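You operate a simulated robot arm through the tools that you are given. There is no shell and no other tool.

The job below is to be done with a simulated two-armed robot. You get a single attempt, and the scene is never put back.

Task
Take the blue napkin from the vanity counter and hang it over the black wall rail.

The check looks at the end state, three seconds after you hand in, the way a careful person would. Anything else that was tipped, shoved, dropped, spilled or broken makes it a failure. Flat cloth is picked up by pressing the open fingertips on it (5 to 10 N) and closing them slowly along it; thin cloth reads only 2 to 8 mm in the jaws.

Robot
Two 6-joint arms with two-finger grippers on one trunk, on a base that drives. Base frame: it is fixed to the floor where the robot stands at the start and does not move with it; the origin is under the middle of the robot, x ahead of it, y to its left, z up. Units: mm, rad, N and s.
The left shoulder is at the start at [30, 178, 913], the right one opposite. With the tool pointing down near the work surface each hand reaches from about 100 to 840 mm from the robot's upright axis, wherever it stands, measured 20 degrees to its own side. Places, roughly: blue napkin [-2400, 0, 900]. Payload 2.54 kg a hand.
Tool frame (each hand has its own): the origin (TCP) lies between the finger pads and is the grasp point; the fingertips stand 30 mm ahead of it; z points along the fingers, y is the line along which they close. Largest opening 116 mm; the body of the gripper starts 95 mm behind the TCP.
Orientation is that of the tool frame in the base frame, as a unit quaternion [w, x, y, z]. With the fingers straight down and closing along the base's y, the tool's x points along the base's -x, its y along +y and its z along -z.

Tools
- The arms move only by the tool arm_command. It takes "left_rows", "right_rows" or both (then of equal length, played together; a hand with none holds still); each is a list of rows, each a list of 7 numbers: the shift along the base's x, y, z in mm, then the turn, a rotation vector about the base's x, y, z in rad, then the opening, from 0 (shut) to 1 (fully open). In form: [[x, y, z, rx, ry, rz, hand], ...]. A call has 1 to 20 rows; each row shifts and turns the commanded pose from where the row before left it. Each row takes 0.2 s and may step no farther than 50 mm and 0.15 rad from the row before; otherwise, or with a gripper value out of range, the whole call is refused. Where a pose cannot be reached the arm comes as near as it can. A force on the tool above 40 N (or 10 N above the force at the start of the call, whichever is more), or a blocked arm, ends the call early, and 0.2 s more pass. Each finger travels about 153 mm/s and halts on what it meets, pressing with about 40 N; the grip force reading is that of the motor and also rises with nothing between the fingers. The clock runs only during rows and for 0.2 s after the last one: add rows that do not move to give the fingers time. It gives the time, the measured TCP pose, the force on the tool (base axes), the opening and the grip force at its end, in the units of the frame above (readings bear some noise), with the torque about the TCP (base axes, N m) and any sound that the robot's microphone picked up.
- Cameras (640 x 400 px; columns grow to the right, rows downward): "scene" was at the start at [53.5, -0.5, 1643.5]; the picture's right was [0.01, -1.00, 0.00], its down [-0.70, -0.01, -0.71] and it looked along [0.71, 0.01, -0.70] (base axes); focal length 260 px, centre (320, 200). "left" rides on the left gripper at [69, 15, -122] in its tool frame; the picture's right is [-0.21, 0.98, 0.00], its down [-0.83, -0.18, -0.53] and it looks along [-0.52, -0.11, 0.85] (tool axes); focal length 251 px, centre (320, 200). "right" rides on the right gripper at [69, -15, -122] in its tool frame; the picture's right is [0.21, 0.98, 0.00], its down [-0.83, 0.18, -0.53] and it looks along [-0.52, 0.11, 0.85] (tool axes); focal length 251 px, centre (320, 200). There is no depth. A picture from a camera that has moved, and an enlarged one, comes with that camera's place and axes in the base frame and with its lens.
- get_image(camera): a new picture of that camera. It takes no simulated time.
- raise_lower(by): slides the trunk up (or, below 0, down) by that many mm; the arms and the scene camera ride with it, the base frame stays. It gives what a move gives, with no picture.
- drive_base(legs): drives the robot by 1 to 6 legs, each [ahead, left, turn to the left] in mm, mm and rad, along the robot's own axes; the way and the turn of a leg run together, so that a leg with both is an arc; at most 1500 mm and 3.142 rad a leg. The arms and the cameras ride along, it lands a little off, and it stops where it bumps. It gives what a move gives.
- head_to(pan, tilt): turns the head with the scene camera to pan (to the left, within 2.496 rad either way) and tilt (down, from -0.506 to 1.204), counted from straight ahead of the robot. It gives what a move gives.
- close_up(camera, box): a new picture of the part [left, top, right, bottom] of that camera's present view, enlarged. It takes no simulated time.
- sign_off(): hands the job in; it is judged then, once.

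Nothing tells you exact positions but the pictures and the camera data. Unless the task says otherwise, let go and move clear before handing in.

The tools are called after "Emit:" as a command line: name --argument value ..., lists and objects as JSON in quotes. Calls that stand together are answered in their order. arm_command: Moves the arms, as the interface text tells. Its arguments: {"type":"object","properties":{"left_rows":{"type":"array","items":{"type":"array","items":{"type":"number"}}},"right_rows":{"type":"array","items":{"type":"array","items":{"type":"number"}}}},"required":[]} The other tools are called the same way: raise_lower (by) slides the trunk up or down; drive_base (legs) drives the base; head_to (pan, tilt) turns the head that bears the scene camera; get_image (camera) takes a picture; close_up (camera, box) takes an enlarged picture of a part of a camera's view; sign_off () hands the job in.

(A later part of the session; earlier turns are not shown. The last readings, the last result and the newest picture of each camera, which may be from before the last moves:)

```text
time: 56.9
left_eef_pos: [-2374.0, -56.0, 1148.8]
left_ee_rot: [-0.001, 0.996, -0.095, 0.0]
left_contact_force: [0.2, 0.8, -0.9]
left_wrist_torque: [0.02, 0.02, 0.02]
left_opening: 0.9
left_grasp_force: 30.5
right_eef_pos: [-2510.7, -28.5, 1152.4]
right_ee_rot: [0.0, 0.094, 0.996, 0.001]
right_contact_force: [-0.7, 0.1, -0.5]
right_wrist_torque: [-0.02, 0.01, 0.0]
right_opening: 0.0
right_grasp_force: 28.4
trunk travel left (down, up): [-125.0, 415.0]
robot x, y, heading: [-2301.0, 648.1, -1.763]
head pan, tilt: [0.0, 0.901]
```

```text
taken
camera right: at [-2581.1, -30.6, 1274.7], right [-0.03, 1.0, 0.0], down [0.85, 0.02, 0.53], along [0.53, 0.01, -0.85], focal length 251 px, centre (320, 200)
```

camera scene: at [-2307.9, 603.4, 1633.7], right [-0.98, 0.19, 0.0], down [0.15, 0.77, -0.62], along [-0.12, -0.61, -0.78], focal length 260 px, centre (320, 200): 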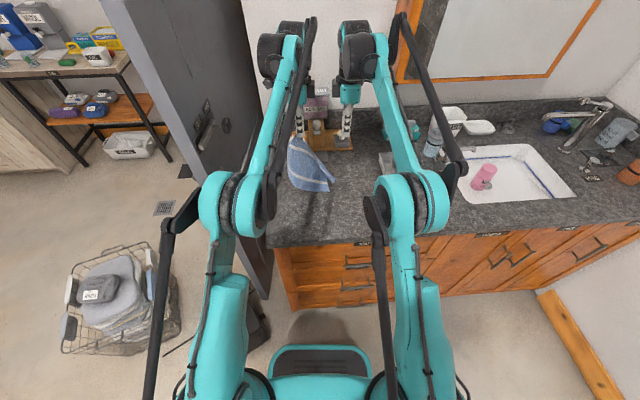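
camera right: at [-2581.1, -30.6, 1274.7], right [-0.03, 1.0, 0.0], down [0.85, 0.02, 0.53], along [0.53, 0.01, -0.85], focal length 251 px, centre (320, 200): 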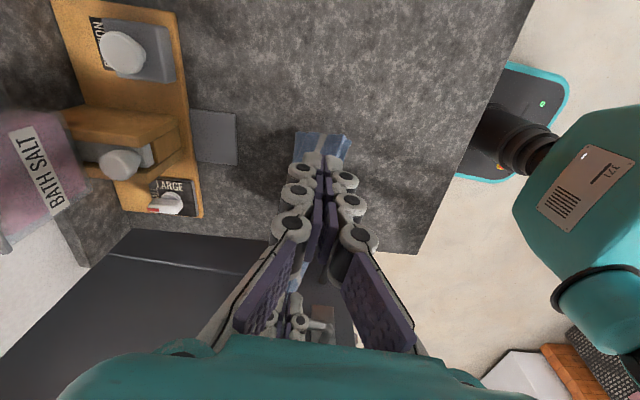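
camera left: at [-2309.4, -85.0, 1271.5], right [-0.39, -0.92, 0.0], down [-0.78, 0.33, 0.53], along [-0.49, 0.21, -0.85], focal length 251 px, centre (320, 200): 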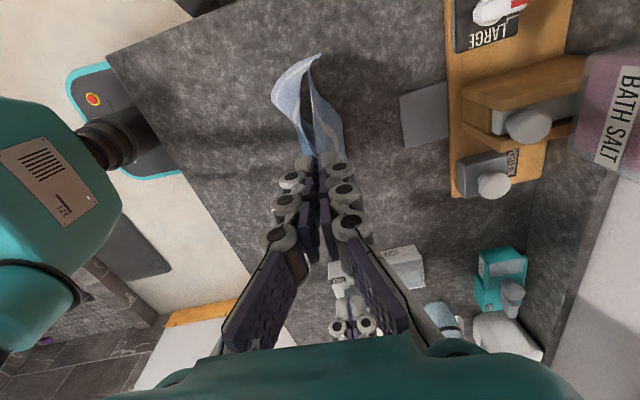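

The right hand lost the cloth and the left holds only a sliver, reading 0.9 mm. I'll look closely at how it hangs before laying it back down.

Emit:
close_up --camera "scene" --box '[260, 80, 380, 220]'

Emit:
close_up --camera "left" --box '[230, 30, 410, 250]'

Emit:
close_up --camera "right" --box '[230, 110, 410, 330]'

```text
2.86 times, centred on (320, 150) of scene
camera zoom: at [-2307.9, 603.4, 1633.7], right [-0.98, 0.19, 0.0], down [0.15, 0.77, -0.62], along [-0.12, -0.61, -0.78], focal length 741 px, centre (320, 343)
```

zoom: 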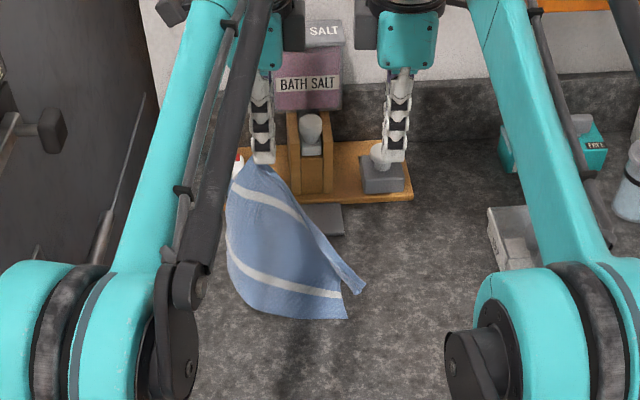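

```text
1.82 times, centred on (320, 140) of left
camera zoom: at [-2309.4, -85.0, 1271.5], right [-0.39, -0.92, 0.0], down [-0.78, 0.33, 0.53], along [-0.49, 0.21, -0.85], focal length 457 px, centre (320, 309)
```

zoom: 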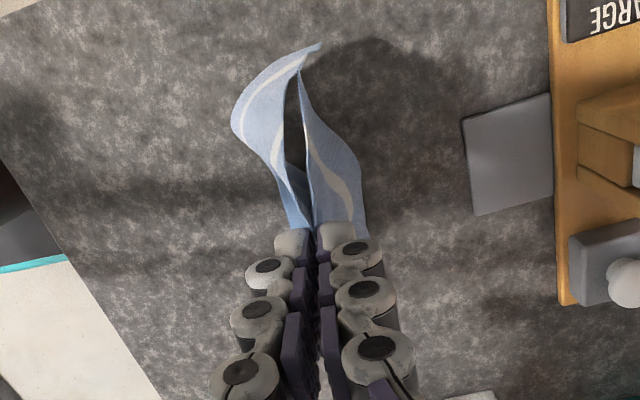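

```text
1.82 times, centred on (320, 220) of right
camera zoom: at [-2581.1, -30.6, 1274.7], right [-0.03, 1.0, 0.0], down [0.85, 0.02, 0.53], along [0.53, 0.01, -0.85], focal length 457 px, centre (320, 164)
```

zoom: 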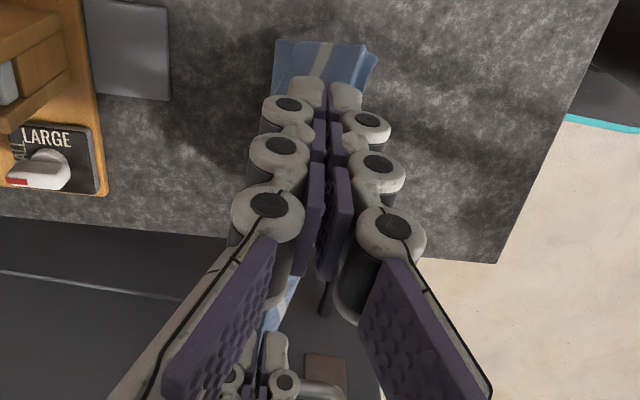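

The left hand still pinches a fold near the napkin's far-left corner, and the fold slipped because the tips lost pressing force as they closed. I'll move the right hand aside and spread the cloth back on the counter by laying the opposite corner down first. Then I'll re-grip with steadier pressure.

Emit:
arm_command --left_rows '[[0, 0, 5, 0, 0, 0, 0], [0, 0, 5, 0, 0, 0, 0], [0, 0, 5, 0, 0, 0, 0], [0, 0, 5, 0, 0, 0, 0], [0, 0, 5, 0, 0, 0, 0], [0, 0, 5, 0, 0, 0, 0], [0, 0, 5, 0, 0, 0, 0], [0, 0, 5, 0, 0, 0, 0], [0, 0, 0, 0, 0, 0, 0], [0, 0, 0, 0, 0, 0, 0]]' --right_rows '[[-25, 6, 6, 0, 0, 0, 0], [-25, 6, 6, 0, 0, 0, 0], [-25, 6, 6, 0, 0, 0, 0], [-25, 6, 6, 0, 0, 0, 0], [-25, 6, 6, 0, 0, 0, 0], [-25, 6, 6, 0, 0, 0, 0], [-25, 6, 6, 0, 0, 0, 0], [-25, 6, 6, 0, 0, 0, 0], [-25, 6, 6, 0, 0, 0, 0], [-25, 6, 6, 0, 0, 0, 0]]'

Emit:
get_image --camera "scene"

Emit:
get_image --camera "right"

```text
time: 59.1
left_eef_pos: [-2374.3, -56.7, 1174.4]
left_ee_rot: [0.0, 0.996, -0.094, 0.0]
left_contact_force: [-1.2, 0.1, 0.0]
left_wrist_torque: [0.02, -0.02, 0.02]
left_opening: 0.9
left_grasp_force: 30.0
left hand out of reach, approached as far as the arm can: row 6, 7, 8
right_eef_pos: [-2751.0, 39.5, 1200.9]
right_ee_rot: [0.0, 0.095, 0.995, 0.001]
right_contact_force: [-0.1, -1.0, 0.0]
right_wrist_torque: [0.01, -0.01, 0.02]
right_opening: 0.3
right_grasp_force: 28.4
right hand out of reach, approached as far as the arm can: row 9, 10
trunk travel left (down, up): [-125.0, 415.0]
robot x, y, heading: [-2298.1, 649.5, -1.761]
head pan, tilt: [0.0, 0.901]
```

```text
taken
camera scene: at [-2309.2, 603.5, 1633.7], right [-0.98, 0.19, 0.0], down [0.15, 0.77, -0.62], along [-0.12, -0.61, -0.78], focal length 260 px, centre (320, 200)
```

scene: 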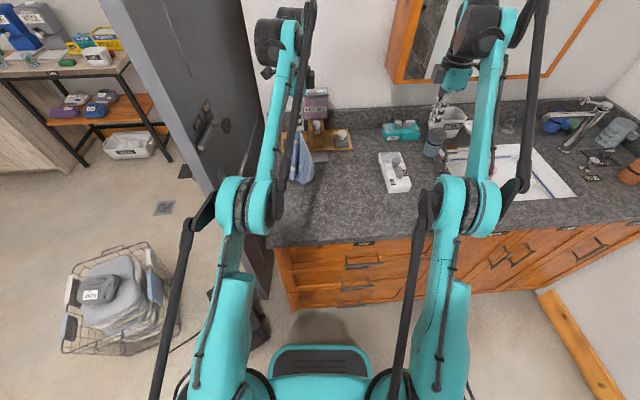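

```text
taken
camera right: at [-2822.1, 36.6, 1323.4], right [-0.03, 1.0, 0.0], down [0.84, 0.02, 0.53], along [0.53, 0.01, -0.85], focal length 251 px, centre (320, 200)
```

right: 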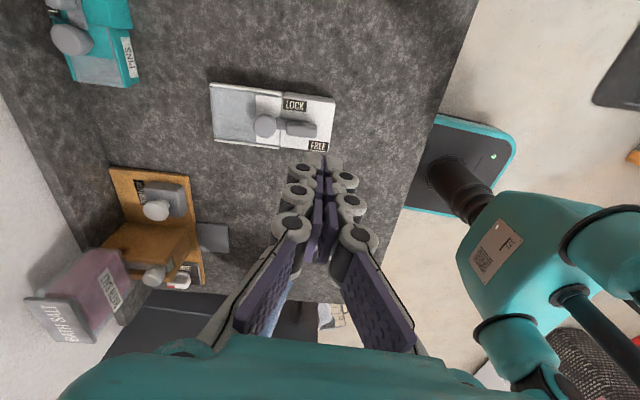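

Emit:
close_up --camera "scene" --box '[250, 90, 370, 220]'

Emit:
get_image --camera "left"

```text
3.08 times, centred on (310, 155) of scene
camera zoom: at [-2309.2, 603.5, 1633.7], right [-0.98, 0.19, 0.0], down [0.15, 0.77, -0.62], along [-0.12, -0.61, -0.78], focal length 798 px, centre (351, 338)
```

zoom: 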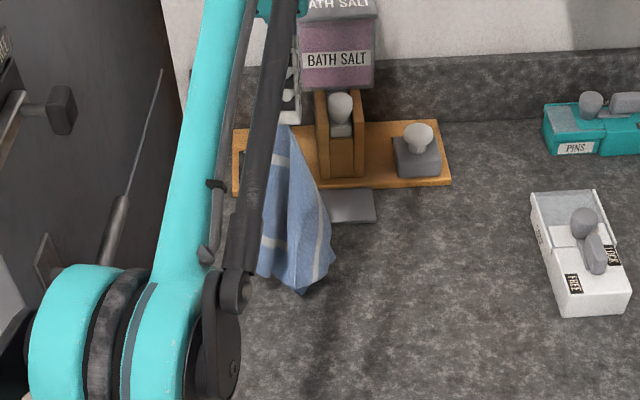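

```text
taken
camera left: at [-2309.9, -85.2, 1296.8], right [-0.39, -0.92, 0.0], down [-0.78, 0.33, 0.53], along [-0.49, 0.21, -0.85], focal length 251 px, centre (320, 200)
```

left: 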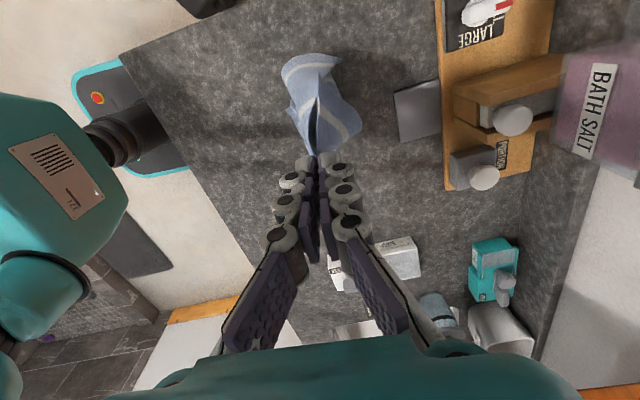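

The napkin hangs gathered from the left pinch. I'll carry it back toward the near-right part of its old spot, let it settle, then lower it in an arc toward the far left so it spreads out.

Emit:
arm_command --left_rows '[[-12, 18, 0, 0, 0, 0, 0], [-12, 18, 0, 0, 0, 0, 0], [-12, 18, 0, 0, 0, 0, 0], [-12, 18, 0, 0, 0, 0, 0], [-12, 18, 0, 0, 0, 0, 0], [-12, 18, 0, 0, 0, 0, 0], [-12, 18, 0, 0, 0, 0, 0], [-12, 18, 0, 0, 0, 0, 0], [-12, 18, 0, 0, 0, 0, 0], [-12, 18, 0, 0, 0, 0, 0], [0, 0, 0, 0, 0, 0, 0], [0, 0, 0, 0, 0, 0, 0], [0, 0, 0, 0, 0, 0, 0], [0, 0, 0, 0, 0, 0, 0]]'

Emit:
get_image --camera "scene"

Emit:
get_image --camera "right"

```text
time: 62.1
left_eef_pos: [-2493.3, 123.6, 1174.1]
left_ee_rot: [0.001, 0.996, -0.094, 0.0]
left_contact_force: [0.2, -1.0, 1.0]
left_wrist_torque: [0.04, -0.02, -0.01]
left_opening: 0.8
left_grasp_force: 31.0
right_eef_pos: [-2749.6, 37.5, 1201.2]
right_ee_rot: [0.0, 0.093, 0.996, 0.0]
right_contact_force: [-0.5, -0.4, 0.9]
right_wrist_torque: [0.0, 0.0, 0.02]
right_opening: 0.1
right_grasp_force: 28.8
trunk travel left (down, up): [-125.0, 415.0]
robot x, y, heading: [-2300.8, 654.7, -1.762]
head pan, tilt: [0.0, 0.901]
```

```text
taken
camera scene: at [-2308.0, 603.6, 1633.7], right [-0.98, 0.19, 0.0], down [0.15, 0.77, -0.62], along [-0.12, -0.61, -0.78], focal length 260 px, centre (320, 200)
```

scene: 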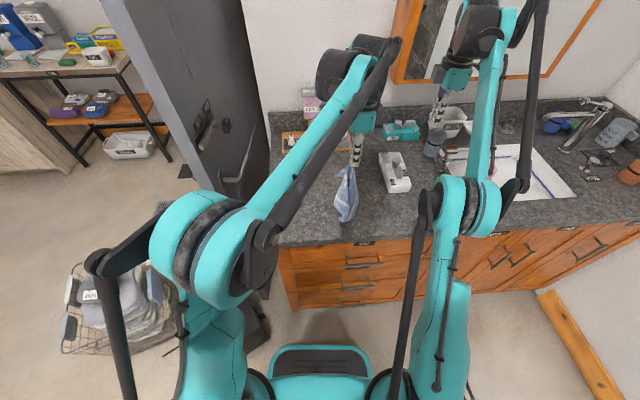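

```text
taken
camera right: at [-2820.8, 36.6, 1323.9], right [-0.03, 1.0, 0.0], down [0.85, 0.02, 0.53], along [0.53, 0.01, -0.85], focal length 251 px, centre (320, 200)
```

right: 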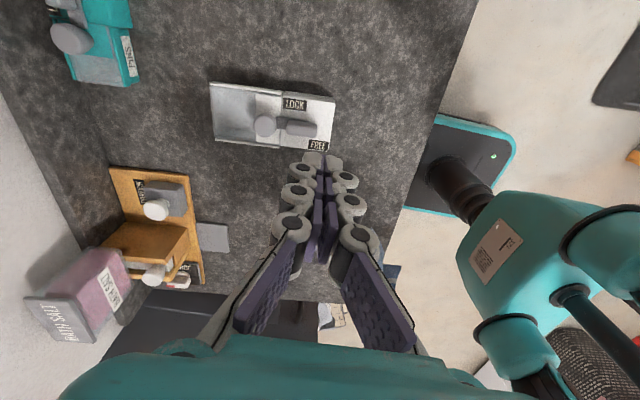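

The cloth hangs straight over clear counter. Next comes the laying arc toward the far left.

Emit:
arm_command --left_rows '[[0, 0, -9, 0, 0, 0, 0], [12.4, -18.2, -2, 0, 0, 0, 0], [11.8, -17.4, -2, 0, 0, 0, 0], [14, -20.7, -6, 0, 0, 0, 0], [15.2, -22.3, -10, 0, 0, 0, 0], [15.7, -23.2, -15, 0, 0, 0, 0], [15.7, -23.2, -20, 0, 0, 0, 0], [14.6, -21.5, -25, 0, 0, 0, 0], [10.7, -15.7, -25, 0, 0, 0, 0], [7.9, -11.6, -25, 0, 0, 0, 0], [6.2, -9.1, -25, 0, 0, 0, 0], [3.9, -5.8, -25, 0, 0, 0, 0], [2.8, -4.1, -25, 0, 0, 0, 0], [1, -1.7, -18, 0, 0, 0, 0], [0, 0, 0, 0, 0, 0, 0]]'

Emit:
get_image --camera "scene"

Emit:
get_image --camera "left"

Emit:
get_image --camera "right"

```text
time: 65.3
left_eef_pos: [-2360.7, -71.4, 940.0]
left_ee_rot: [0.0, 0.996, -0.094, 0.0]
left_contact_force: [0.7, -0.6, -0.2]
left_wrist_torque: [-0.01, 0.0, 0.01]
left_opening: 0.7
left_grasp_force: 30.4
right_eef_pos: [-2749.3, 38.9, 1201.2]
right_ee_rot: [-0.001, 0.094, 0.996, 0.0]
right_contact_force: [-0.7, 0.8, 0.2]
right_wrist_torque: [-0.03, -0.01, 0.04]
right_opening: 0.0
right_grasp_force: 28.6
trunk travel left (down, up): [-125.0, 415.0]
robot x, y, heading: [-2299.8, 647.2, -1.764]
head pan, tilt: [0.0, 0.901]
```

```text
taken
camera scene: at [-2307.9, 603.6, 1633.8], right [-0.98, 0.19, 0.0], down [0.15, 0.77, -0.62], along [-0.12, -0.61, -0.78], focal length 260 px, centre (320, 200)
```

scene: 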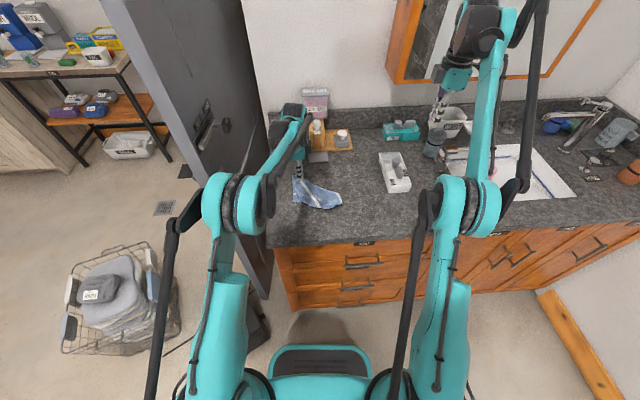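

```text
taken
camera left: at [-2296.7, -100.1, 1062.8], right [-0.39, -0.92, 0.0], down [-0.78, 0.33, 0.53], along [-0.49, 0.21, -0.85], focal length 251 px, centre (320, 200)
```

left: 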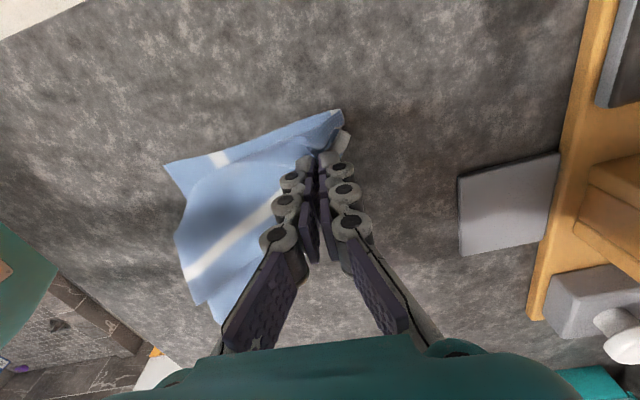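

```text
taken
camera right: at [-2820.7, 36.6, 1324.0], right [-0.03, 1.0, 0.0], down [0.85, 0.02, 0.53], along [0.53, 0.01, -0.85], focal length 251 px, centre (320, 200)
```

right: 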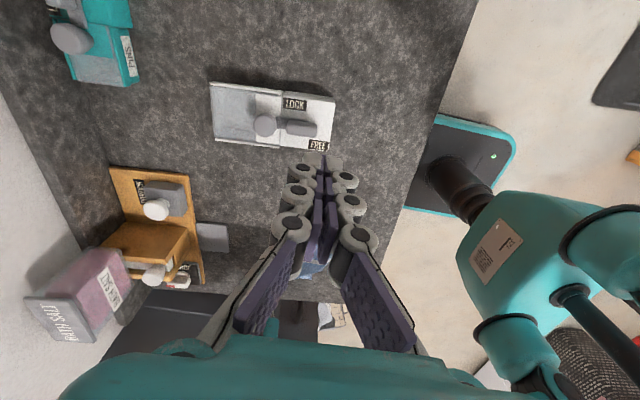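

The cloth is down but lies folded. I'll open the left jaw, lift away and look at it.

Emit:
arm_command --left_rows '[[0, 0, -4, 0, 0, 0, 0], [0, 0, 0, 0, 0, 0, 0.1], [0, 0, 0, 0, 0, 0, 0.1], [0, 0, 0, 0, 0, 0, 0.15], [0, 0, 10, 0, 0, 0, 0.15], [0, 0, 20, 0, 0, 0, 0.15], [5, 20, 30, 0, 0, 0, 0.15], [5, 30, 30, 0, 0, 0, 0.15], [10, 40, 20, 0, 0, 0, 0.15], [10, 40, 10, 0, 0, 0, 0.15]]'

Emit:
get_image --camera "left"

Emit:
close_up --camera "scene" --box '[260, 110, 420, 250]'

```text
time: 67.5
left_eef_pos: [-2332.5, 60.2, 1056.8]
left_ee_rot: [0.001, 0.996, -0.094, 0.0]
left_contact_force: [0.1, 0.8, 0.4]
left_wrist_torque: [-0.04, 0.02, -0.03]
left_opening: 17.3
left_grasp_force: 0.0
right_eef_pos: [-2749.8, 39.8, 1202.3]
right_ee_rot: [0.0, 0.094, 0.996, -0.001]
right_contact_force: [-0.1, 0.2, 0.0]
right_wrist_torque: [-0.01, 0.0, -0.01]
right_opening: 0.1
right_grasp_force: 28.7
trunk travel left (down, up): [-125.0, 415.0]
robot x, y, heading: [-2299.1, 648.5, -1.761]
head pan, tilt: [0.0, 0.901]
```

```text
taken
camera left: at [-2267.2, 33.0, 1179.5], right [-0.39, -0.92, 0.0], down [-0.78, 0.33, 0.53], along [-0.49, 0.21, -0.85], focal length 251 px, centre (320, 200)
```

left: 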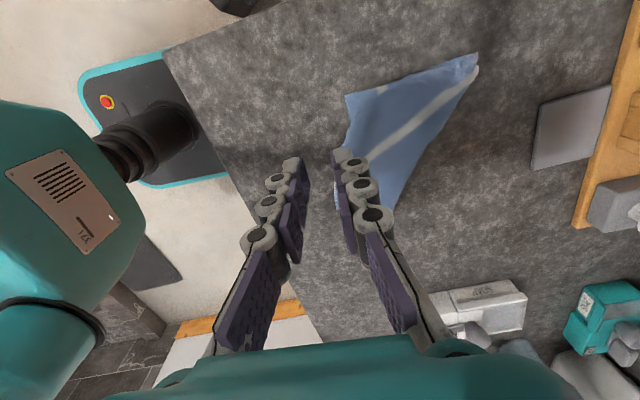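

```text
2.86 times, centred on (340, 180) of scene
camera zoom: at [-2307.5, 605.1, 1633.8], right [-0.98, 0.19, 0.0], down [0.15, 0.77, -0.62], along [-0.12, -0.61, -0.78], focal length 741 px, centre (263, 257)
```

zoom: 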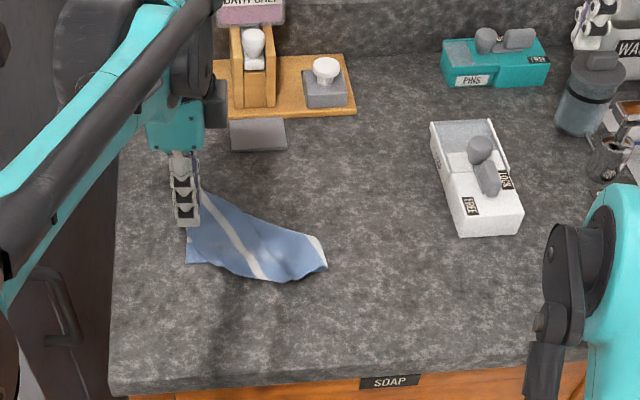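

Emit:
arm_command --left_rows '[[10, 35, 25, 0, 0, 0, 0.15], [10, 35, 25, 0, 0, 0, 0.15], [10, 35, 20, 0, 0, 0, 0.15], [10, 35, 10, 0, 0, 0, 0.15]]'

Emit:
close_up --camera "scene" --box '[270, 140, 390, 230]'

Emit:
get_image --camera "left"

```text
time: 68.5
left_eef_pos: [-2292.8, 200.1, 1139.5]
left_ee_rot: [0.001, 0.996, -0.094, -0.001]
left_contact_force: [0.4, -0.3, 0.2]
left_wrist_torque: [-0.01, 0.04, 0.02]
left_opening: 17.6
left_grasp_force: 0.0
right_eef_pos: [-2750.9, 39.7, 1202.2]
right_ee_rot: [0.0, 0.094, 0.996, -0.001]
right_contact_force: [-0.4, 0.6, 0.1]
right_wrist_torque: [0.0, -0.03, 0.01]
right_opening: 0.1
right_grasp_force: 27.9
trunk travel left (down, up): [-125.0, 415.0]
robot x, y, heading: [-2302.3, 647.7, -1.758]
head pan, tilt: [0.0, 0.901]
```

```text
4.44 times, centred on (330, 185) of scene
camera zoom: at [-2307.4, 605.0, 1633.8], right [-0.98, 0.19, 0.0], down [0.15, 0.77, -0.62], along [-0.12, -0.61, -0.78], focal length 1153 px, centre (276, 267)
```

zoom: 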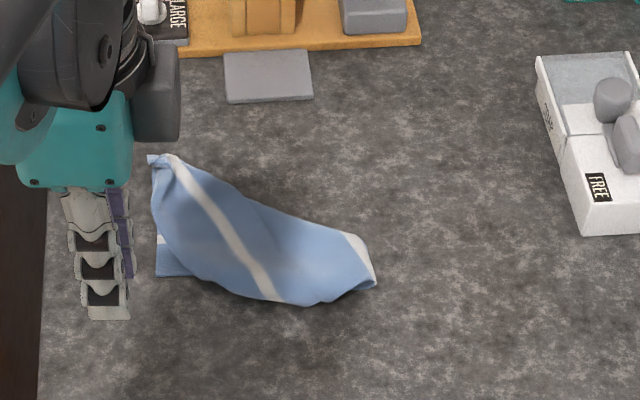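

```text
taken
camera left: at [-2228.1, 171.7, 1261.1], right [-0.39, -0.92, 0.0], down [-0.78, 0.33, 0.53], along [-0.49, 0.21, -0.85], focal length 251 px, centre (320, 200)
```

left: 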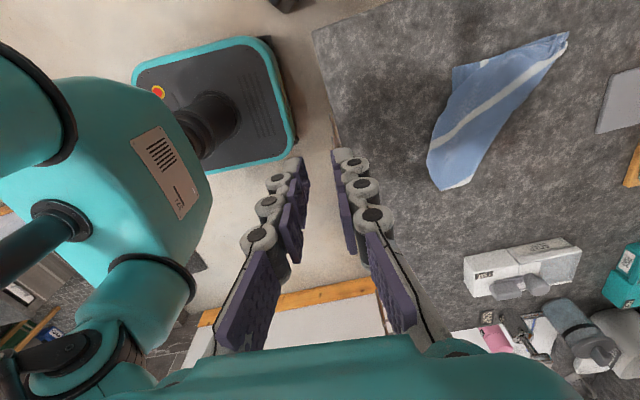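

The napkin lies folded into a roughly triangular strip. Its far edge runs from about [-2335,-107] to [-2494,68], and all its layers lie toward the robot. I'll yaw both hands about 36° to match that edge and take both ends just inside it, so that lifting lets the loose layers fall open.

Emit:
arm_command --left_rows '[[-6.25, -21.3, 0, 0, 0, -0.05, 0.2], [-6.25, -21.3, 0, 0, 0, -0.05, 0.3], [-6.25, -21.3, 0, 0, 0, -0.05, 0.43], [-6.25, -21.3, 0, 0, 0, -0.05, 0.43], [-6.25, -21.3, 0, 0, 0, -0.05, 0.43], [-6.25, -21.3, 0, 0, 0, -0.05, 0.43], [-6.25, -21.3, -24, 0, 0, -0.05, 0.43], [-6.25, -21.3, -24, 0, 0, -0.05, 0.43], [-6.25, -21.3, -24, 0, 0, -0.05, 0.43], [-6.25, -21.3, -24, 0, 0, -0.05, 0.43], [-6.25, -21.3, -24, 0, 0, -0.05, 0.43], [-6.25, -21.3, -20, 0, 0, -0.05, 0.43]]' --right_rows '[[23.3, -0.3, 0, 0, 0, -0.05, 0.2], [23.3, -0.3, 0, 0, 0, -0.05, 0.3], [23.3, -0.3, 0, 0, 0, -0.05, 0.43], [23.3, -0.3, 0, 0, 0, -0.05, 0.43], [23.3, -0.3, 0, 0, 0, -0.05, 0.43], [23.3, -0.3, 0, 0, 0, -0.05, 0.43], [23.3, -0.3, -34, 0, 0, -0.05, 0.43], [23.3, -0.3, -34, 0, 0, -0.05, 0.43], [23.3, -0.3, -34, 0, 0, -0.05, 0.43], [23.3, -0.3, -34, 0, 0, -0.05, 0.43], [23.3, -0.3, -34, 0, 0, -0.05, 0.43], [23.3, -0.3, -34, 0, 0, -0.05, 0.43]]'

Emit:
get_image --camera "left"

Emit:
get_image --camera "right"

Emit:
get_image --camera "scene"

```text
time: 71.1
left_eef_pos: [-2366.2, -58.2, 997.7]
left_ee_rot: [-0.001, 0.924, -0.383, -0.001]
left_contact_force: [0.4, -1.1, -0.1]
left_wrist_torque: [0.0, 0.03, 0.01]
left_opening: 50.0
left_grasp_force: 0.1
right_eef_pos: [-2468.4, 35.6, 995.0]
right_ee_rot: [-0.001, 0.384, 0.923, 0.0]
right_contact_force: [-0.1, -0.8, 0.1]
right_wrist_torque: [0.04, 0.02, 0.02]
right_opening: 50.0
right_grasp_force: 0.0
trunk travel left (down, up): [-125.0, 415.0]
robot x, y, heading: [-2302.0, 651.3, -1.758]
head pan, tilt: [0.0, 0.901]
```

```text
taken
camera left: at [-2328.1, -119.3, 1120.1], right [-0.84, -0.54, 0.0], down [-0.45, 0.71, 0.54], along [-0.29, 0.45, -0.84], focal length 251 px, centre (320, 200)
```

left: 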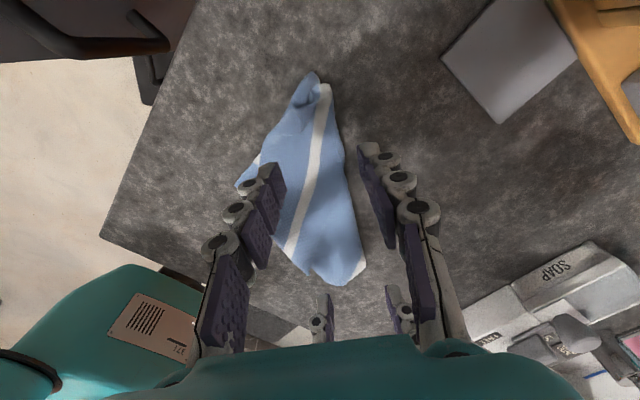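

```text
taken
camera right: at [-2527.5, 72.8, 1119.4], right [0.54, 0.84, 0.0], down [0.71, -0.46, 0.53], along [0.45, -0.29, -0.85], focal length 251 px, centre (320, 200)
```

right: 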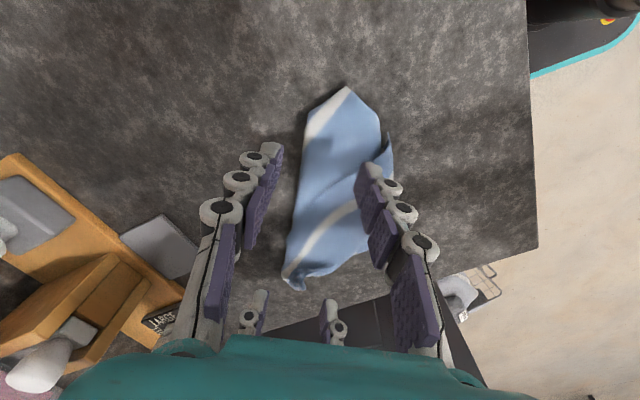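

```text
taken
camera scene: at [-2307.5, 601.7, 1633.7], right [-0.98, 0.19, 0.0], down [0.15, 0.77, -0.62], along [-0.12, -0.61, -0.78], focal length 260 px, centre (320, 200)
```

scene: 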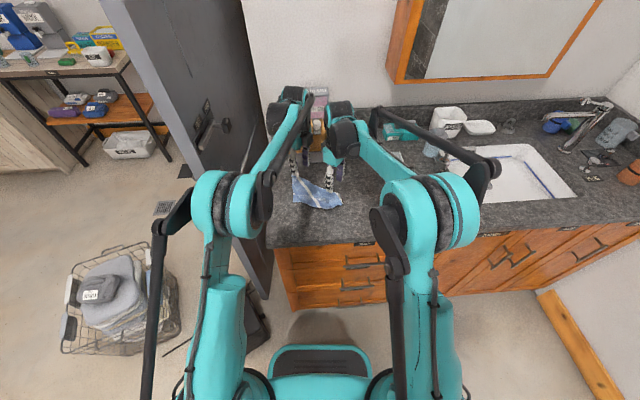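

The hands straddle the strip's far edge at both ends as intended. I'll descend to near contact, then step down gently.

Emit:
arm_command --left_rows '[[0, 0, -20, 0, 0, 0, 0.43], [0, 0, -20, 0, 0, 0, 0.43], [0, 0, -15, 0, 0, 0, 0.43], [0, 0, -5, 0, 0, 0, 0.43], [0, 0, -3, 0, 0, 0, 0.43]]' --right_rows '[[0, 0, -20, 0, 0, 0, 0.43], [0, 0, -20, 0, 0, 0, 0.43], [0, 0, -15, 0, 0, 0, 0.43], [0, 0, -3, 0, 0, 0, 0.43], [0, 0, -3, 0, 0, 0, 0.43]]'

Emit:
arm_command --left_rows '[[0, 0, -1, 0, 0, 0, 0.43], [0, 0, -1, 0, 0, 0, 0.43]]' --right_rows '[[0, 0, -1, 0, 0, 0, 0.43], [0, 0, -1, 0, 0, 0, 0.43]]'

```text
time: 72.3
left_eef_pos: [-2366.1, -57.8, 934.3]
left_ee_rot: [0.0, 0.923, -0.384, 0.0]
left_contact_force: [0.4, -0.1, -0.6]
left_wrist_torque: [-0.04, 0.03, -0.01]
left_opening: 50.0
left_grasp_force: 0.1
right_eef_pos: [-2470.8, 34.7, 936.1]
right_ee_rot: [0.0, 0.383, 0.924, 0.0]
right_contact_force: [-0.2, 0.4, 0.3]
right_wrist_torque: [0.04, -0.01, 0.04]
right_opening: 50.0
right_grasp_force: 0.1
trunk travel left (down, up): [-125.0, 415.0]
robot x, y, heading: [-2299.9, 647.5, -1.759]
head pan, tilt: [0.0, 0.901]
```

```text
time: 72.9
left_eef_pos: [-2366.1, -57.2, 932.8]
left_ee_rot: [0.0, 0.923, -0.384, 0.0]
left_contact_force: [0.6, 0.4, 0.0]
left_wrist_torque: [0.04, -0.01, -0.02]
left_opening: 49.7
left_grasp_force: 0.1
right_eef_pos: [-2469.6, 34.9, 932.7]
right_ee_rot: [0.0, 0.385, 0.923, 0.0]
right_contact_force: [-0.3, -0.5, 0.2]
right_wrist_torque: [0.02, -0.04, 0.0]
right_opening: 49.9
right_grasp_force: 0.1
trunk travel left (down, up): [-125.0, 415.0]
robot x, y, heading: [-2298.4, 650.3, -1.758]
head pan, tilt: [0.0, 0.901]
```

Emit:
arm_command --left_rows '[[0, 0, -1, 0, 0, 0, 0.43], [0, 0, -1, 0, 0, 0, 0.43]]' --right_rows '[[0, 0, -1, 0, 0, 0, 0.43], [0, 0, -1, 0, 0, 0, 0.43]]'

Emit:
arm_command --left_rows '[[0, 0, -0.5, 0, 0, 0, 0.43], [0, 0, 0, 0, 0, 0, 0.43]]' --right_rows '[[0, 0, -0.5, 0, 0, 0, 0.43], [0, 0, 0, 0, 0, 0, 0.43]]'

```text
time: 73.5
left_eef_pos: [-2365.4, -57.3, 930.6]
left_ee_rot: [0.0, 0.923, -0.384, 0.0]
left_contact_force: [-0.7, -0.4, 2.5]
left_wrist_torque: [0.05, -0.05, -0.04]
left_opening: 49.8
left_grasp_force: 0.1
right_eef_pos: [-2470.2, 34.1, 931.3]
right_ee_rot: [0.0, 0.384, 0.924, 0.0]
right_contact_force: [0.4, 0.6, -0.1]
right_wrist_torque: [-0.01, -0.01, 0.02]
right_opening: 49.7
right_grasp_force: 0.1
trunk travel left (down, up): [-125.0, 415.0]
robot x, y, heading: [-2300.1, 651.1, -1.76]
head pan, tilt: [0.0, 0.901]
```

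```text
time: 74.1
left_eef_pos: [-2366.9, -55.7, 930.4]
left_ee_rot: [0.0, 0.924, -0.383, 0.0]
left_contact_force: [-0.3, -0.2, 6.0]
left_wrist_torque: [0.15, -0.13, -0.01]
left_opening: 51.2
left_grasp_force: 0.7
right_eef_pos: [-2469.3, 35.7, 931.5]
right_ee_rot: [0.0, 0.384, 0.923, 0.0]
right_contact_force: [-0.8, 0.1, -0.5]
right_wrist_torque: [0.0, 0.0, 0.02]
right_opening: 49.9
right_grasp_force: 0.0
trunk travel left (down, up): [-125.0, 415.0]
robot x, y, heading: [-2300.1, 651.0, -1.757]
head pan, tilt: [0.0, 0.901]
```

Left is at 6 N. I'll lower the right a bit more.

Emit:
arm_command --right_rows '[[0, 0, -0.6, 0, 0, 0, 0.43], [0, 0, -0.4, 0, 0, 0, 0.43]]'

Emit:
arm_command --right_rows '[[0, 0, -0.4, 0, 0, 0, 0.43], [0, 0, 0, 0, 0, 0, 0.43]]'

```text
time: 74.7
left_eef_pos: [-2365.9, -57.0, 929.8]
left_ee_rot: [0.0, 0.924, -0.383, 0.0]
left_contact_force: [0.3, 0.4, 5.8]
left_wrist_torque: [0.12, -0.13, 0.02]
left_opening: 50.7
left_grasp_force: 0.6
right_eef_pos: [-2469.5, 35.9, 930.9]
right_ee_rot: [0.001, 0.384, 0.923, 0.0]
right_contact_force: [0.3, 0.2, 0.7]
right_wrist_torque: [0.0, -0.01, -0.02]
right_opening: 50.0
right_grasp_force: 0.2
trunk travel left (down, up): [-125.0, 415.0]
robot x, y, heading: [-2301.0, 650.2, -1.763]
head pan, tilt: [0.0, 0.901]
```

```text
time: 75.3
left_eef_pos: [-2366.7, -55.5, 929.6]
left_ee_rot: [-0.001, 0.923, -0.384, 0.001]
left_contact_force: [-0.3, 0.1, 4.6]
left_wrist_torque: [0.1, -0.14, 0.02]
left_opening: 50.7
left_grasp_force: 0.5
right_eef_pos: [-2470.1, 36.3, 930.9]
right_ee_rot: [-0.001, 0.383, 0.924, 0.001]
right_contact_force: [-0.1, 0.7, 3.4]
right_wrist_torque: [0.01, -0.06, 0.01]
right_opening: 50.2
right_grasp_force: 0.3
trunk travel left (down, up): [-125.0, 415.0]
robot x, y, heading: [-2297.5, 652.2, -1.758]
head pan, tilt: [0.0, 0.901]
```

Both are in light contact. I'll close slowly in stages, adding a little downward press at each stage.

Emit:
arm_command --left_rows '[[0, 0, -0.2, 0, 0, 0, 0.42], [0, 0, 0, 0, 0, 0, 0.4], [0, 0, 0, 0, 0, 0, 0.38], [0, 0, 0, 0, 0, 0, 0.36], [0, 0, 0, 0, 0, 0, 0.34], [0, 0, 0, 0, 0, 0, 0.32], [0, 0, 0, 0, 0, 0, 0.3]]' --right_rows '[[0, 0, -0.3, 0, 0, 0, 0.42], [0, 0, 0, 0, 0, 0, 0.4], [0, 0, 0, 0, 0, 0, 0.38], [0, 0, 0, 0, 0, 0, 0.36], [0, 0, 0, 0, 0, 0, 0.34], [0, 0, 0, 0, 0, 0, 0.32], [0, 0, 0, 0, 0, 0, 0.3]]'

Emit:
get_image --camera "left"

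Emit:
get_image --camera "right"

```text
time: 76.9
left_eef_pos: [-2366.2, -55.3, 930.1]
left_ee_rot: [0.001, 0.924, -0.383, -0.001]
left_contact_force: [0.0, 0.3, 6.5]
left_wrist_torque: [0.13, -0.12, -0.03]
left_opening: 35.6
left_grasp_force: 0.4
right_eef_pos: [-2469.1, 36.5, 930.6]
right_ee_rot: [0.0, 0.384, 0.924, 0.0]
right_contact_force: [1.6, 2.1, 13.0]
right_wrist_torque: [0.28, -0.28, -0.01]
right_opening: 37.2
right_grasp_force: 1.6
trunk travel left (down, up): [-125.0, 415.0]
robot x, y, heading: [-2301.3, 649.9, -1.766]
head pan, tilt: [0.0, 0.901]
```

```text
taken
camera left: at [-2328.1, -116.0, 1053.3], right [-0.84, -0.54, 0.0], down [-0.45, 0.71, 0.53], along [-0.29, 0.45, -0.85], focal length 251 px, centre (320, 200)
```

left: 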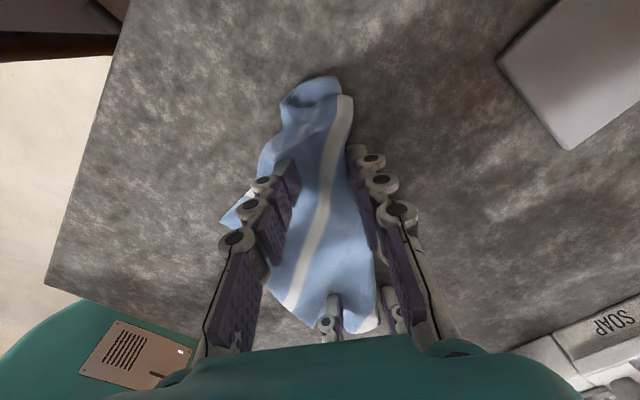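

```text
taken
camera right: at [-2529.2, 74.6, 1054.0], right [0.54, 0.84, 0.0], down [0.71, -0.46, 0.53], along [0.45, -0.29, -0.85], focal length 251 px, centre (320, 200)
```

right: 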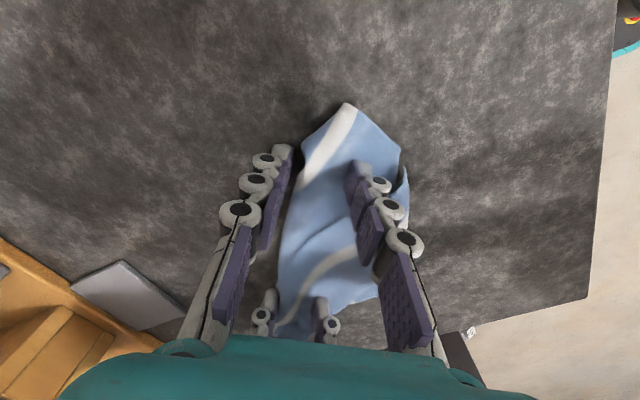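

The far fingers are against the edge while the near ones drag the cloth toward it. Right pressure is a bit high, so I'll ease it and keep closing.

Emit:
arm_command --left_rows '[[0, 0, 0, 0, 0, 0, 0.28], [0, 0, 0, 0, 0, 0, 0.26], [0, 0, 0, 0, 0, 0, 0.24], [0, 0, 0, 0, 0, 0, 0.22], [0, 0, 0, 0, 0, 0, 0.2], [0, 0, 0, 0, 0, 0, 0.18]]' --right_rows '[[0, 0, 0.3, 0, 0, 0, 0.28], [0, 0, 0, 0, 0, 0, 0.26], [0, 0, 0, 0, 0, 0, 0.24], [0, 0, 0, 0, 0, 0, 0.22], [0, 0, 0, 0, 0, 0, 0.2], [0, 0, 0, 0, 0, 0, 0.18]]'

Emit:
get_image --camera "left"

Emit:
get_image --camera "right"

```text
time: 78.3
left_eef_pos: [-2365.9, -56.8, 929.9]
left_ee_rot: [0.0, 0.924, -0.384, 0.0]
left_contact_force: [-0.7, 0.0, 2.6]
left_wrist_torque: [0.04, -0.01, -0.01]
left_opening: 21.6
left_grasp_force: 0.1
right_eef_pos: [-2470.5, 36.1, 930.4]
right_ee_rot: [-0.001, 0.384, 0.923, 0.001]
right_contact_force: [0.6, -0.1, 1.8]
right_wrist_torque: [0.03, 0.0, 0.02]
right_opening: 21.1
right_grasp_force: 0.0
trunk travel left (down, up): [-125.0, 415.0]
robot x, y, heading: [-2301.9, 653.5, -1.757]
head pan, tilt: [0.0, 0.901]
```

```text
taken
camera left: at [-2328.4, -117.1, 1052.4], right [-0.84, -0.54, 0.0], down [-0.45, 0.71, 0.53], along [-0.29, 0.45, -0.85], focal length 251 px, centre (320, 200)
```

left: 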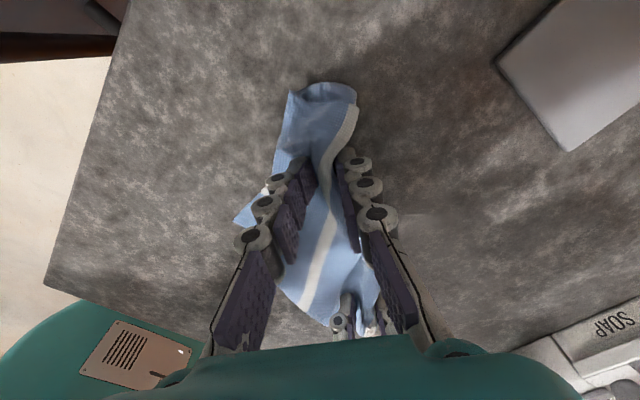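

```text
taken
camera right: at [-2530.0, 73.3, 1053.0], right [0.54, 0.84, 0.0], down [0.71, -0.46, 0.53], along [0.45, -0.29, -0.85], focal length 251 px, centre (320, 200)
```

right: 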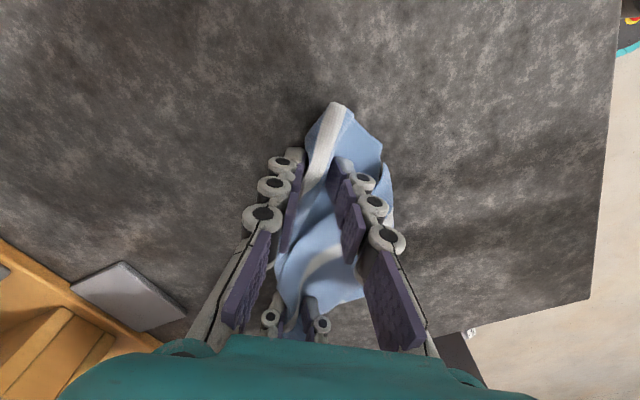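

Folds are gathered in both jaws. I'll press a touch more and finish closing.

Emit:
arm_command --left_rows '[[0, 0, -0.4, 0, 0, 0, 0.17], [0, 0, 0, 0, 0, 0, 0.15], [0, 0, -0.2, 0, 0, 0, 0.13], [0, 0, 0, 0, 0, 0, 0.11], [0, 0, -0.2, 0, 0, 0, 0.09], [0, 0, 0, 0, 0, 0, 0.07]]' --right_rows '[[0, 0, -0.4, 0, 0, 0, 0.17], [0, 0, 0, 0, 0, 0, 0.15], [0, 0, -0.2, 0, 0, 0, 0.13], [0, 0, 0, 0, 0, 0, 0.11], [0, 0, -0.2, 0, 0, 0, 0.09], [0, 0, 0, 0, 0, 0, 0.07]]'

Emit:
arm_command --left_rows '[[0, 0, 0, 0, 0, 0, 0.05], [0, 0, 0, 0, 0, 0, 0.03], [0, 0, 0, 0, 0, 0, 0.01], [0, 0, 0, 0, 0, 0, 0], [0, 0, 0, 0, 0, 0, 0], [0, 0, 0, 0, 0, 0, 0]]' --right_rows '[[0, 0, 0, 0, 0, 0, 0.05], [0, 0, 0, 0, 0, 0, 0.03], [0, 0, 0, 0, 0, 0, 0.01], [0, 0, 0, 0, 0, 0, 0], [0, 0, 0, 0, 0, 0, 0], [0, 0, 0, 0, 0, 0, 0]]'

Emit:
get_image --camera "left"

Emit:
get_image --camera "right"

```text
time: 79.7
left_eef_pos: [-2365.6, -57.1, 930.2]
left_ee_rot: [0.001, 0.923, -0.384, -0.001]
left_contact_force: [-0.6, 0.6, 7.5]
left_wrist_torque: [0.06, -0.05, 0.02]
left_opening: 8.1
left_grasp_force: 0.0
right_eef_pos: [-2470.0, 35.5, 929.9]
right_ee_rot: [0.0, 0.383, 0.924, 0.0]
right_contact_force: [-0.6, -0.8, 2.8]
right_wrist_torque: [0.01, -0.04, 0.02]
right_opening: 7.8
right_grasp_force: 0.0
trunk travel left (down, up): [-125.0, 415.0]
robot x, y, heading: [-2298.9, 647.7, -1.759]
head pan, tilt: [0.0, 0.901]
```

```text
time: 81.1
left_eef_pos: [-2366.4, -56.5, 927.6]
left_ee_rot: [0.001, 0.924, -0.384, 0.0]
left_contact_force: [-0.6, -1.9, 11.4]
left_wrist_torque: [0.22, -0.13, -0.01]
left_opening: 4.3
left_grasp_force: 37.6
right_eef_pos: [-2469.2, 36.5, 931.4]
right_ee_rot: [0.0, 0.384, 0.923, -0.001]
right_contact_force: [-0.2, -0.2, -0.6]
right_wrist_torque: [-0.02, -0.03, 0.0]
right_opening: 3.9
right_grasp_force: 30.5
trunk travel left (down, up): [-125.0, 415.0]
robot x, y, heading: [-2300.3, 652.7, -1.76]
head pan, tilt: [0.0, 0.901]
```

```text
taken
camera left: at [-2328.5, -116.9, 1052.2], right [-0.84, -0.54, 0.0], down [-0.45, 0.71, 0.53], along [-0.29, 0.45, -0.85], focal length 251 px, centre (320, 200)
```

left: 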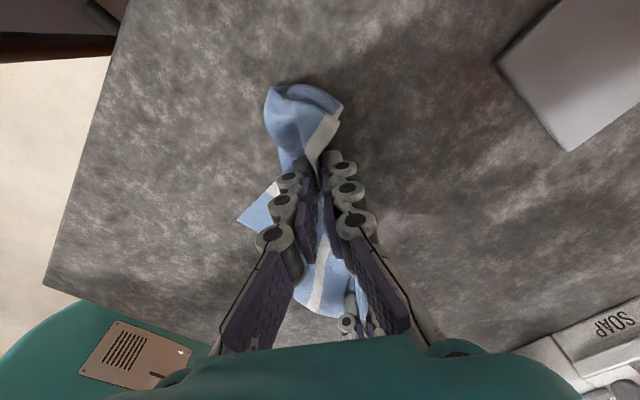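

```text
taken
camera right: at [-2529.6, 73.7, 1053.2], right [0.54, 0.84, 0.0], down [0.71, -0.46, 0.53], along [0.45, -0.29, -0.85], focal length 251 px, centre (320, 200)
```

right: 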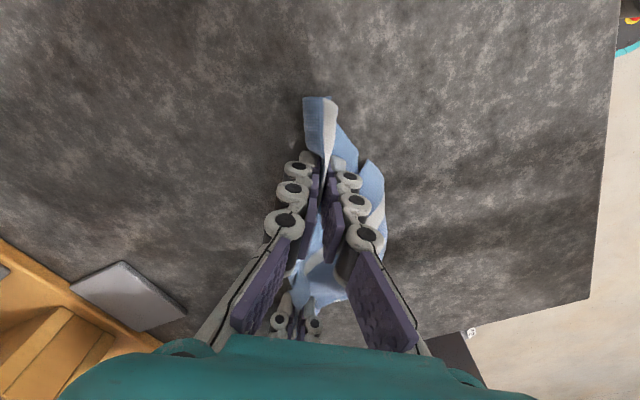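

Both jaws hold cloth, at 4.3 and 3.9 mm. I'll lift slowly this time and check.

Emit:
arm_command --left_rows '[[0, 0, 2, 0, 0, 0, 0], [0, 0, 3, 0, 0, 0, 0], [0, 0, 4, 0, 0, 0, 0], [0, 0, 4, 0, 0, 0, 0], [0, 0, 4, 0, 0, 0, 0], [0, 0, 4, 0, 0, 0, 0], [0, 0, 4, 0, 0, 0, 0], [0, 0, 5, 0, 0, 0, 0], [0, 0, 5, 0, 0, 0, 0], [0, 0, 5, 0, 0, 0, 0]]' --right_rows '[[0, 0, 2, 0, 0, 0, 0], [0, 0, 3, 0, 0, 0, 0], [0, 0, 4, 0, 0, 0, 0], [0, 0, 4, 0, 0, 0, 0], [0, 0, 4, 0, 0, 0, 0], [0, 0, 4, 0, 0, 0, 0], [0, 0, 4, 0, 0, 0, 0], [0, 0, 5, 0, 0, 0, 0], [0, 0, 5, 0, 0, 0, 0], [0, 0, 5, 0, 0, 0, 0]]'

Emit:
get_image --camera "left"

Emit:
get_image --camera "right"

```text
time: 83.3
left_eef_pos: [-2367.9, -57.1, 969.4]
left_ee_rot: [0.0, 0.924, -0.383, 0.0]
left_contact_force: [-1.2, -0.8, 1.9]
left_wrist_torque: [0.04, 0.02, 0.01]
left_opening: 3.7
left_grasp_force: 37.8
right_eef_pos: [-2469.6, 35.7, 969.7]
right_ee_rot: [0.0, 0.383, 0.924, 0.001]
right_contact_force: [0.2, -0.3, -1.8]
right_wrist_torque: [0.01, 0.0, 0.0]
right_opening: 6.2
right_grasp_force: 40.0
trunk travel left (down, up): [-125.0, 415.0]
robot x, y, heading: [-2297.8, 650.2, -1.764]
head pan, tilt: [0.0, 0.901]
```

```text
taken
camera left: at [-2329.7, -117.2, 1091.4], right [-0.84, -0.54, 0.0], down [-0.45, 0.71, 0.53], along [-0.29, 0.45, -0.85], focal length 251 px, centre (320, 200)
```

left: 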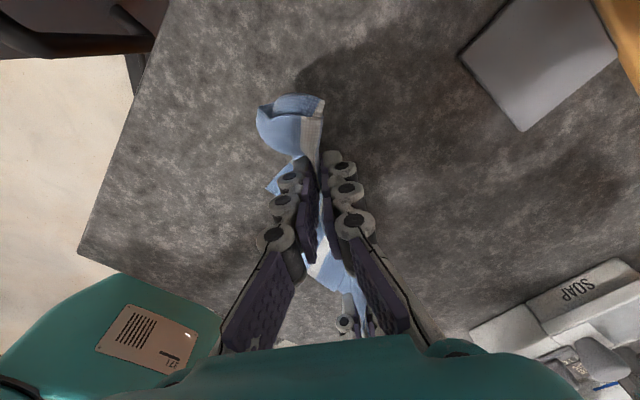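

```text
taken
camera right: at [-2529.7, 73.0, 1093.0], right [0.54, 0.84, 0.0], down [0.71, -0.46, 0.53], along [0.45, -0.29, -0.85], focal length 251 px, centre (320, 200)
```

right: 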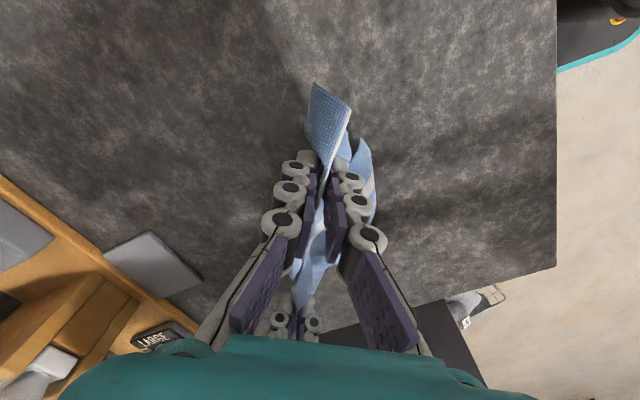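

Both hands still hold firmly at 3.7 and 6.2 mm with the cloth rising. I'll continue lifting slowly.

Emit:
arm_command --left_rows '[[0, 0, 7, 0, 0, 0, 0], [0, 0, 8, 0, 0, 0, 0], [0, 0, 8, 0, 0, 0, 0], [0, 0, 8, 0, 0, 0, 0], [0, 0, 8, 0, 0, 0, 0], [0, 0, 8, 0, 0, 0, 0], [0, 0, 8, 0, 0, 0, 0], [0, 0, 8, 0, 0, 0, 0], [0, 0, 8, 0, 0, 0, 0], [0, 0, 8, 0, 0, 0, 0], [0, 0, 8, 0, 0, 0, 0], [0, 0, 8, 0, 0, 0, 0], [0, 0, 8, 0, 0, 0, 0], [0, 0, 8, 0, 0, 0, 0], [0, 0, 8, 0, 0, 0, 0], [0, 0, 8, 0, 0, 0, 0], [0, 0, 8, 0, 0, 0, 0]]' --right_rows '[[0, 0, 7, 0, 0, 0, 0], [0, 0, 8, 0, 0, 0, 0], [0, 0, 8, 0, 0, 0, 0], [0, 0, 8, 0, 0, 0, 0], [0, 0, 8, 0, 0, 0, 0], [0, 0, 8, 0, 0, 0, 0], [0, 0, 8, 0, 0, 0, 0], [0, 0, 8, 0, 0, 0, 0], [0, 0, 8, 0, 0, 0, 0], [0, 0, 8, 0, 0, 0, 0], [0, 0, 8, 0, 0, 0, 0], [0, 0, 8, 0, 0, 0, 0], [0, 0, 8, 0, 0, 0, 0], [0, 0, 8, 0, 0, 0, 0], [0, 0, 8, 0, 0, 0, 0], [0, 0, 8, 0, 0, 0, 0], [0, 0, 8, 0, 0, 0, 0]]'

Emit:
close_up --camera "scene" --box '[250, 80, 410, 240]'

Emit:
get_image --camera "left"

Emit:
get_image --camera "right"

```text
time: 86.9
left_eef_pos: [-2366.4, -55.1, 1104.9]
left_ee_rot: [0.001, 0.924, -0.383, 0.0]
left_contact_force: [-0.3, -0.4, -1.5]
left_wrist_torque: [-0.02, 0.03, 0.01]
left_opening: 6.5
left_grasp_force: 35.5
right_eef_pos: [-2470.5, 36.0, 1105.2]
right_ee_rot: [0.0, 0.384, 0.923, 0.0]
right_contact_force: [-0.1, -1.2, 1.8]
right_wrist_torque: [-0.08, 0.0, 0.0]
right_opening: 0.6
right_grasp_force: 25.5
trunk travel left (down, up): [-125.0, 415.0]
robot x, y, heading: [-2299.8, 647.4, -1.762]
head pan, tilt: [0.0, 0.901]
```

```text
2.50 times, centred on (330, 160) of scene
camera zoom: at [-2307.7, 604.1, 1633.8], right [-0.98, 0.19, 0.0], down [0.15, 0.77, -0.62], along [-0.12, -0.61, -0.78], focal length 649 px, centre (295, 300)
```

zoom: 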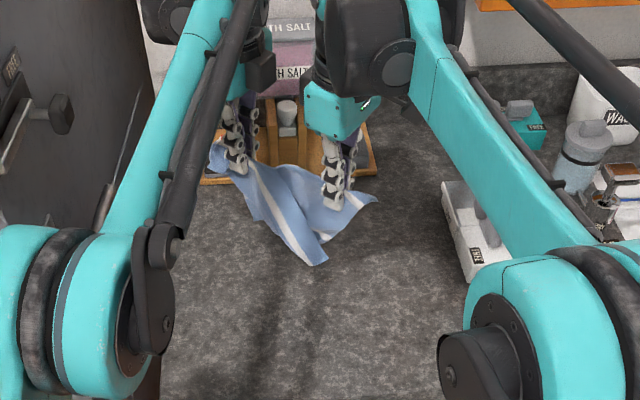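

```text
taken
camera left: at [-2329.1, -116.5, 1228.1], right [-0.84, -0.54, 0.0], down [-0.45, 0.71, 0.53], along [-0.29, 0.45, -0.85], focal length 251 px, centre (320, 200)
```

left: 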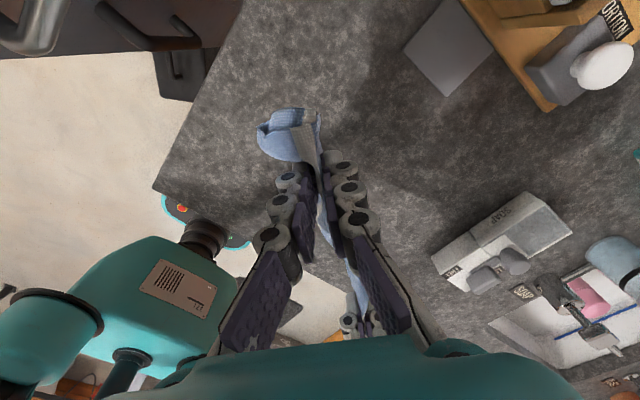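

```text
taken
camera right: at [-2529.6, 73.4, 1228.4], right [0.54, 0.84, 0.0], down [0.71, -0.46, 0.53], along [0.45, -0.29, -0.85], focal length 251 px, centre (320, 200)
```

right: 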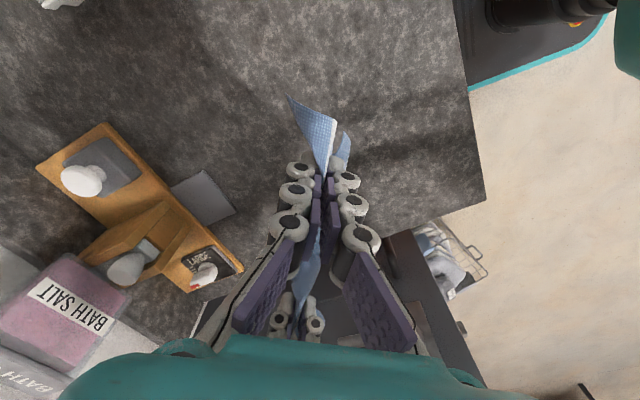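

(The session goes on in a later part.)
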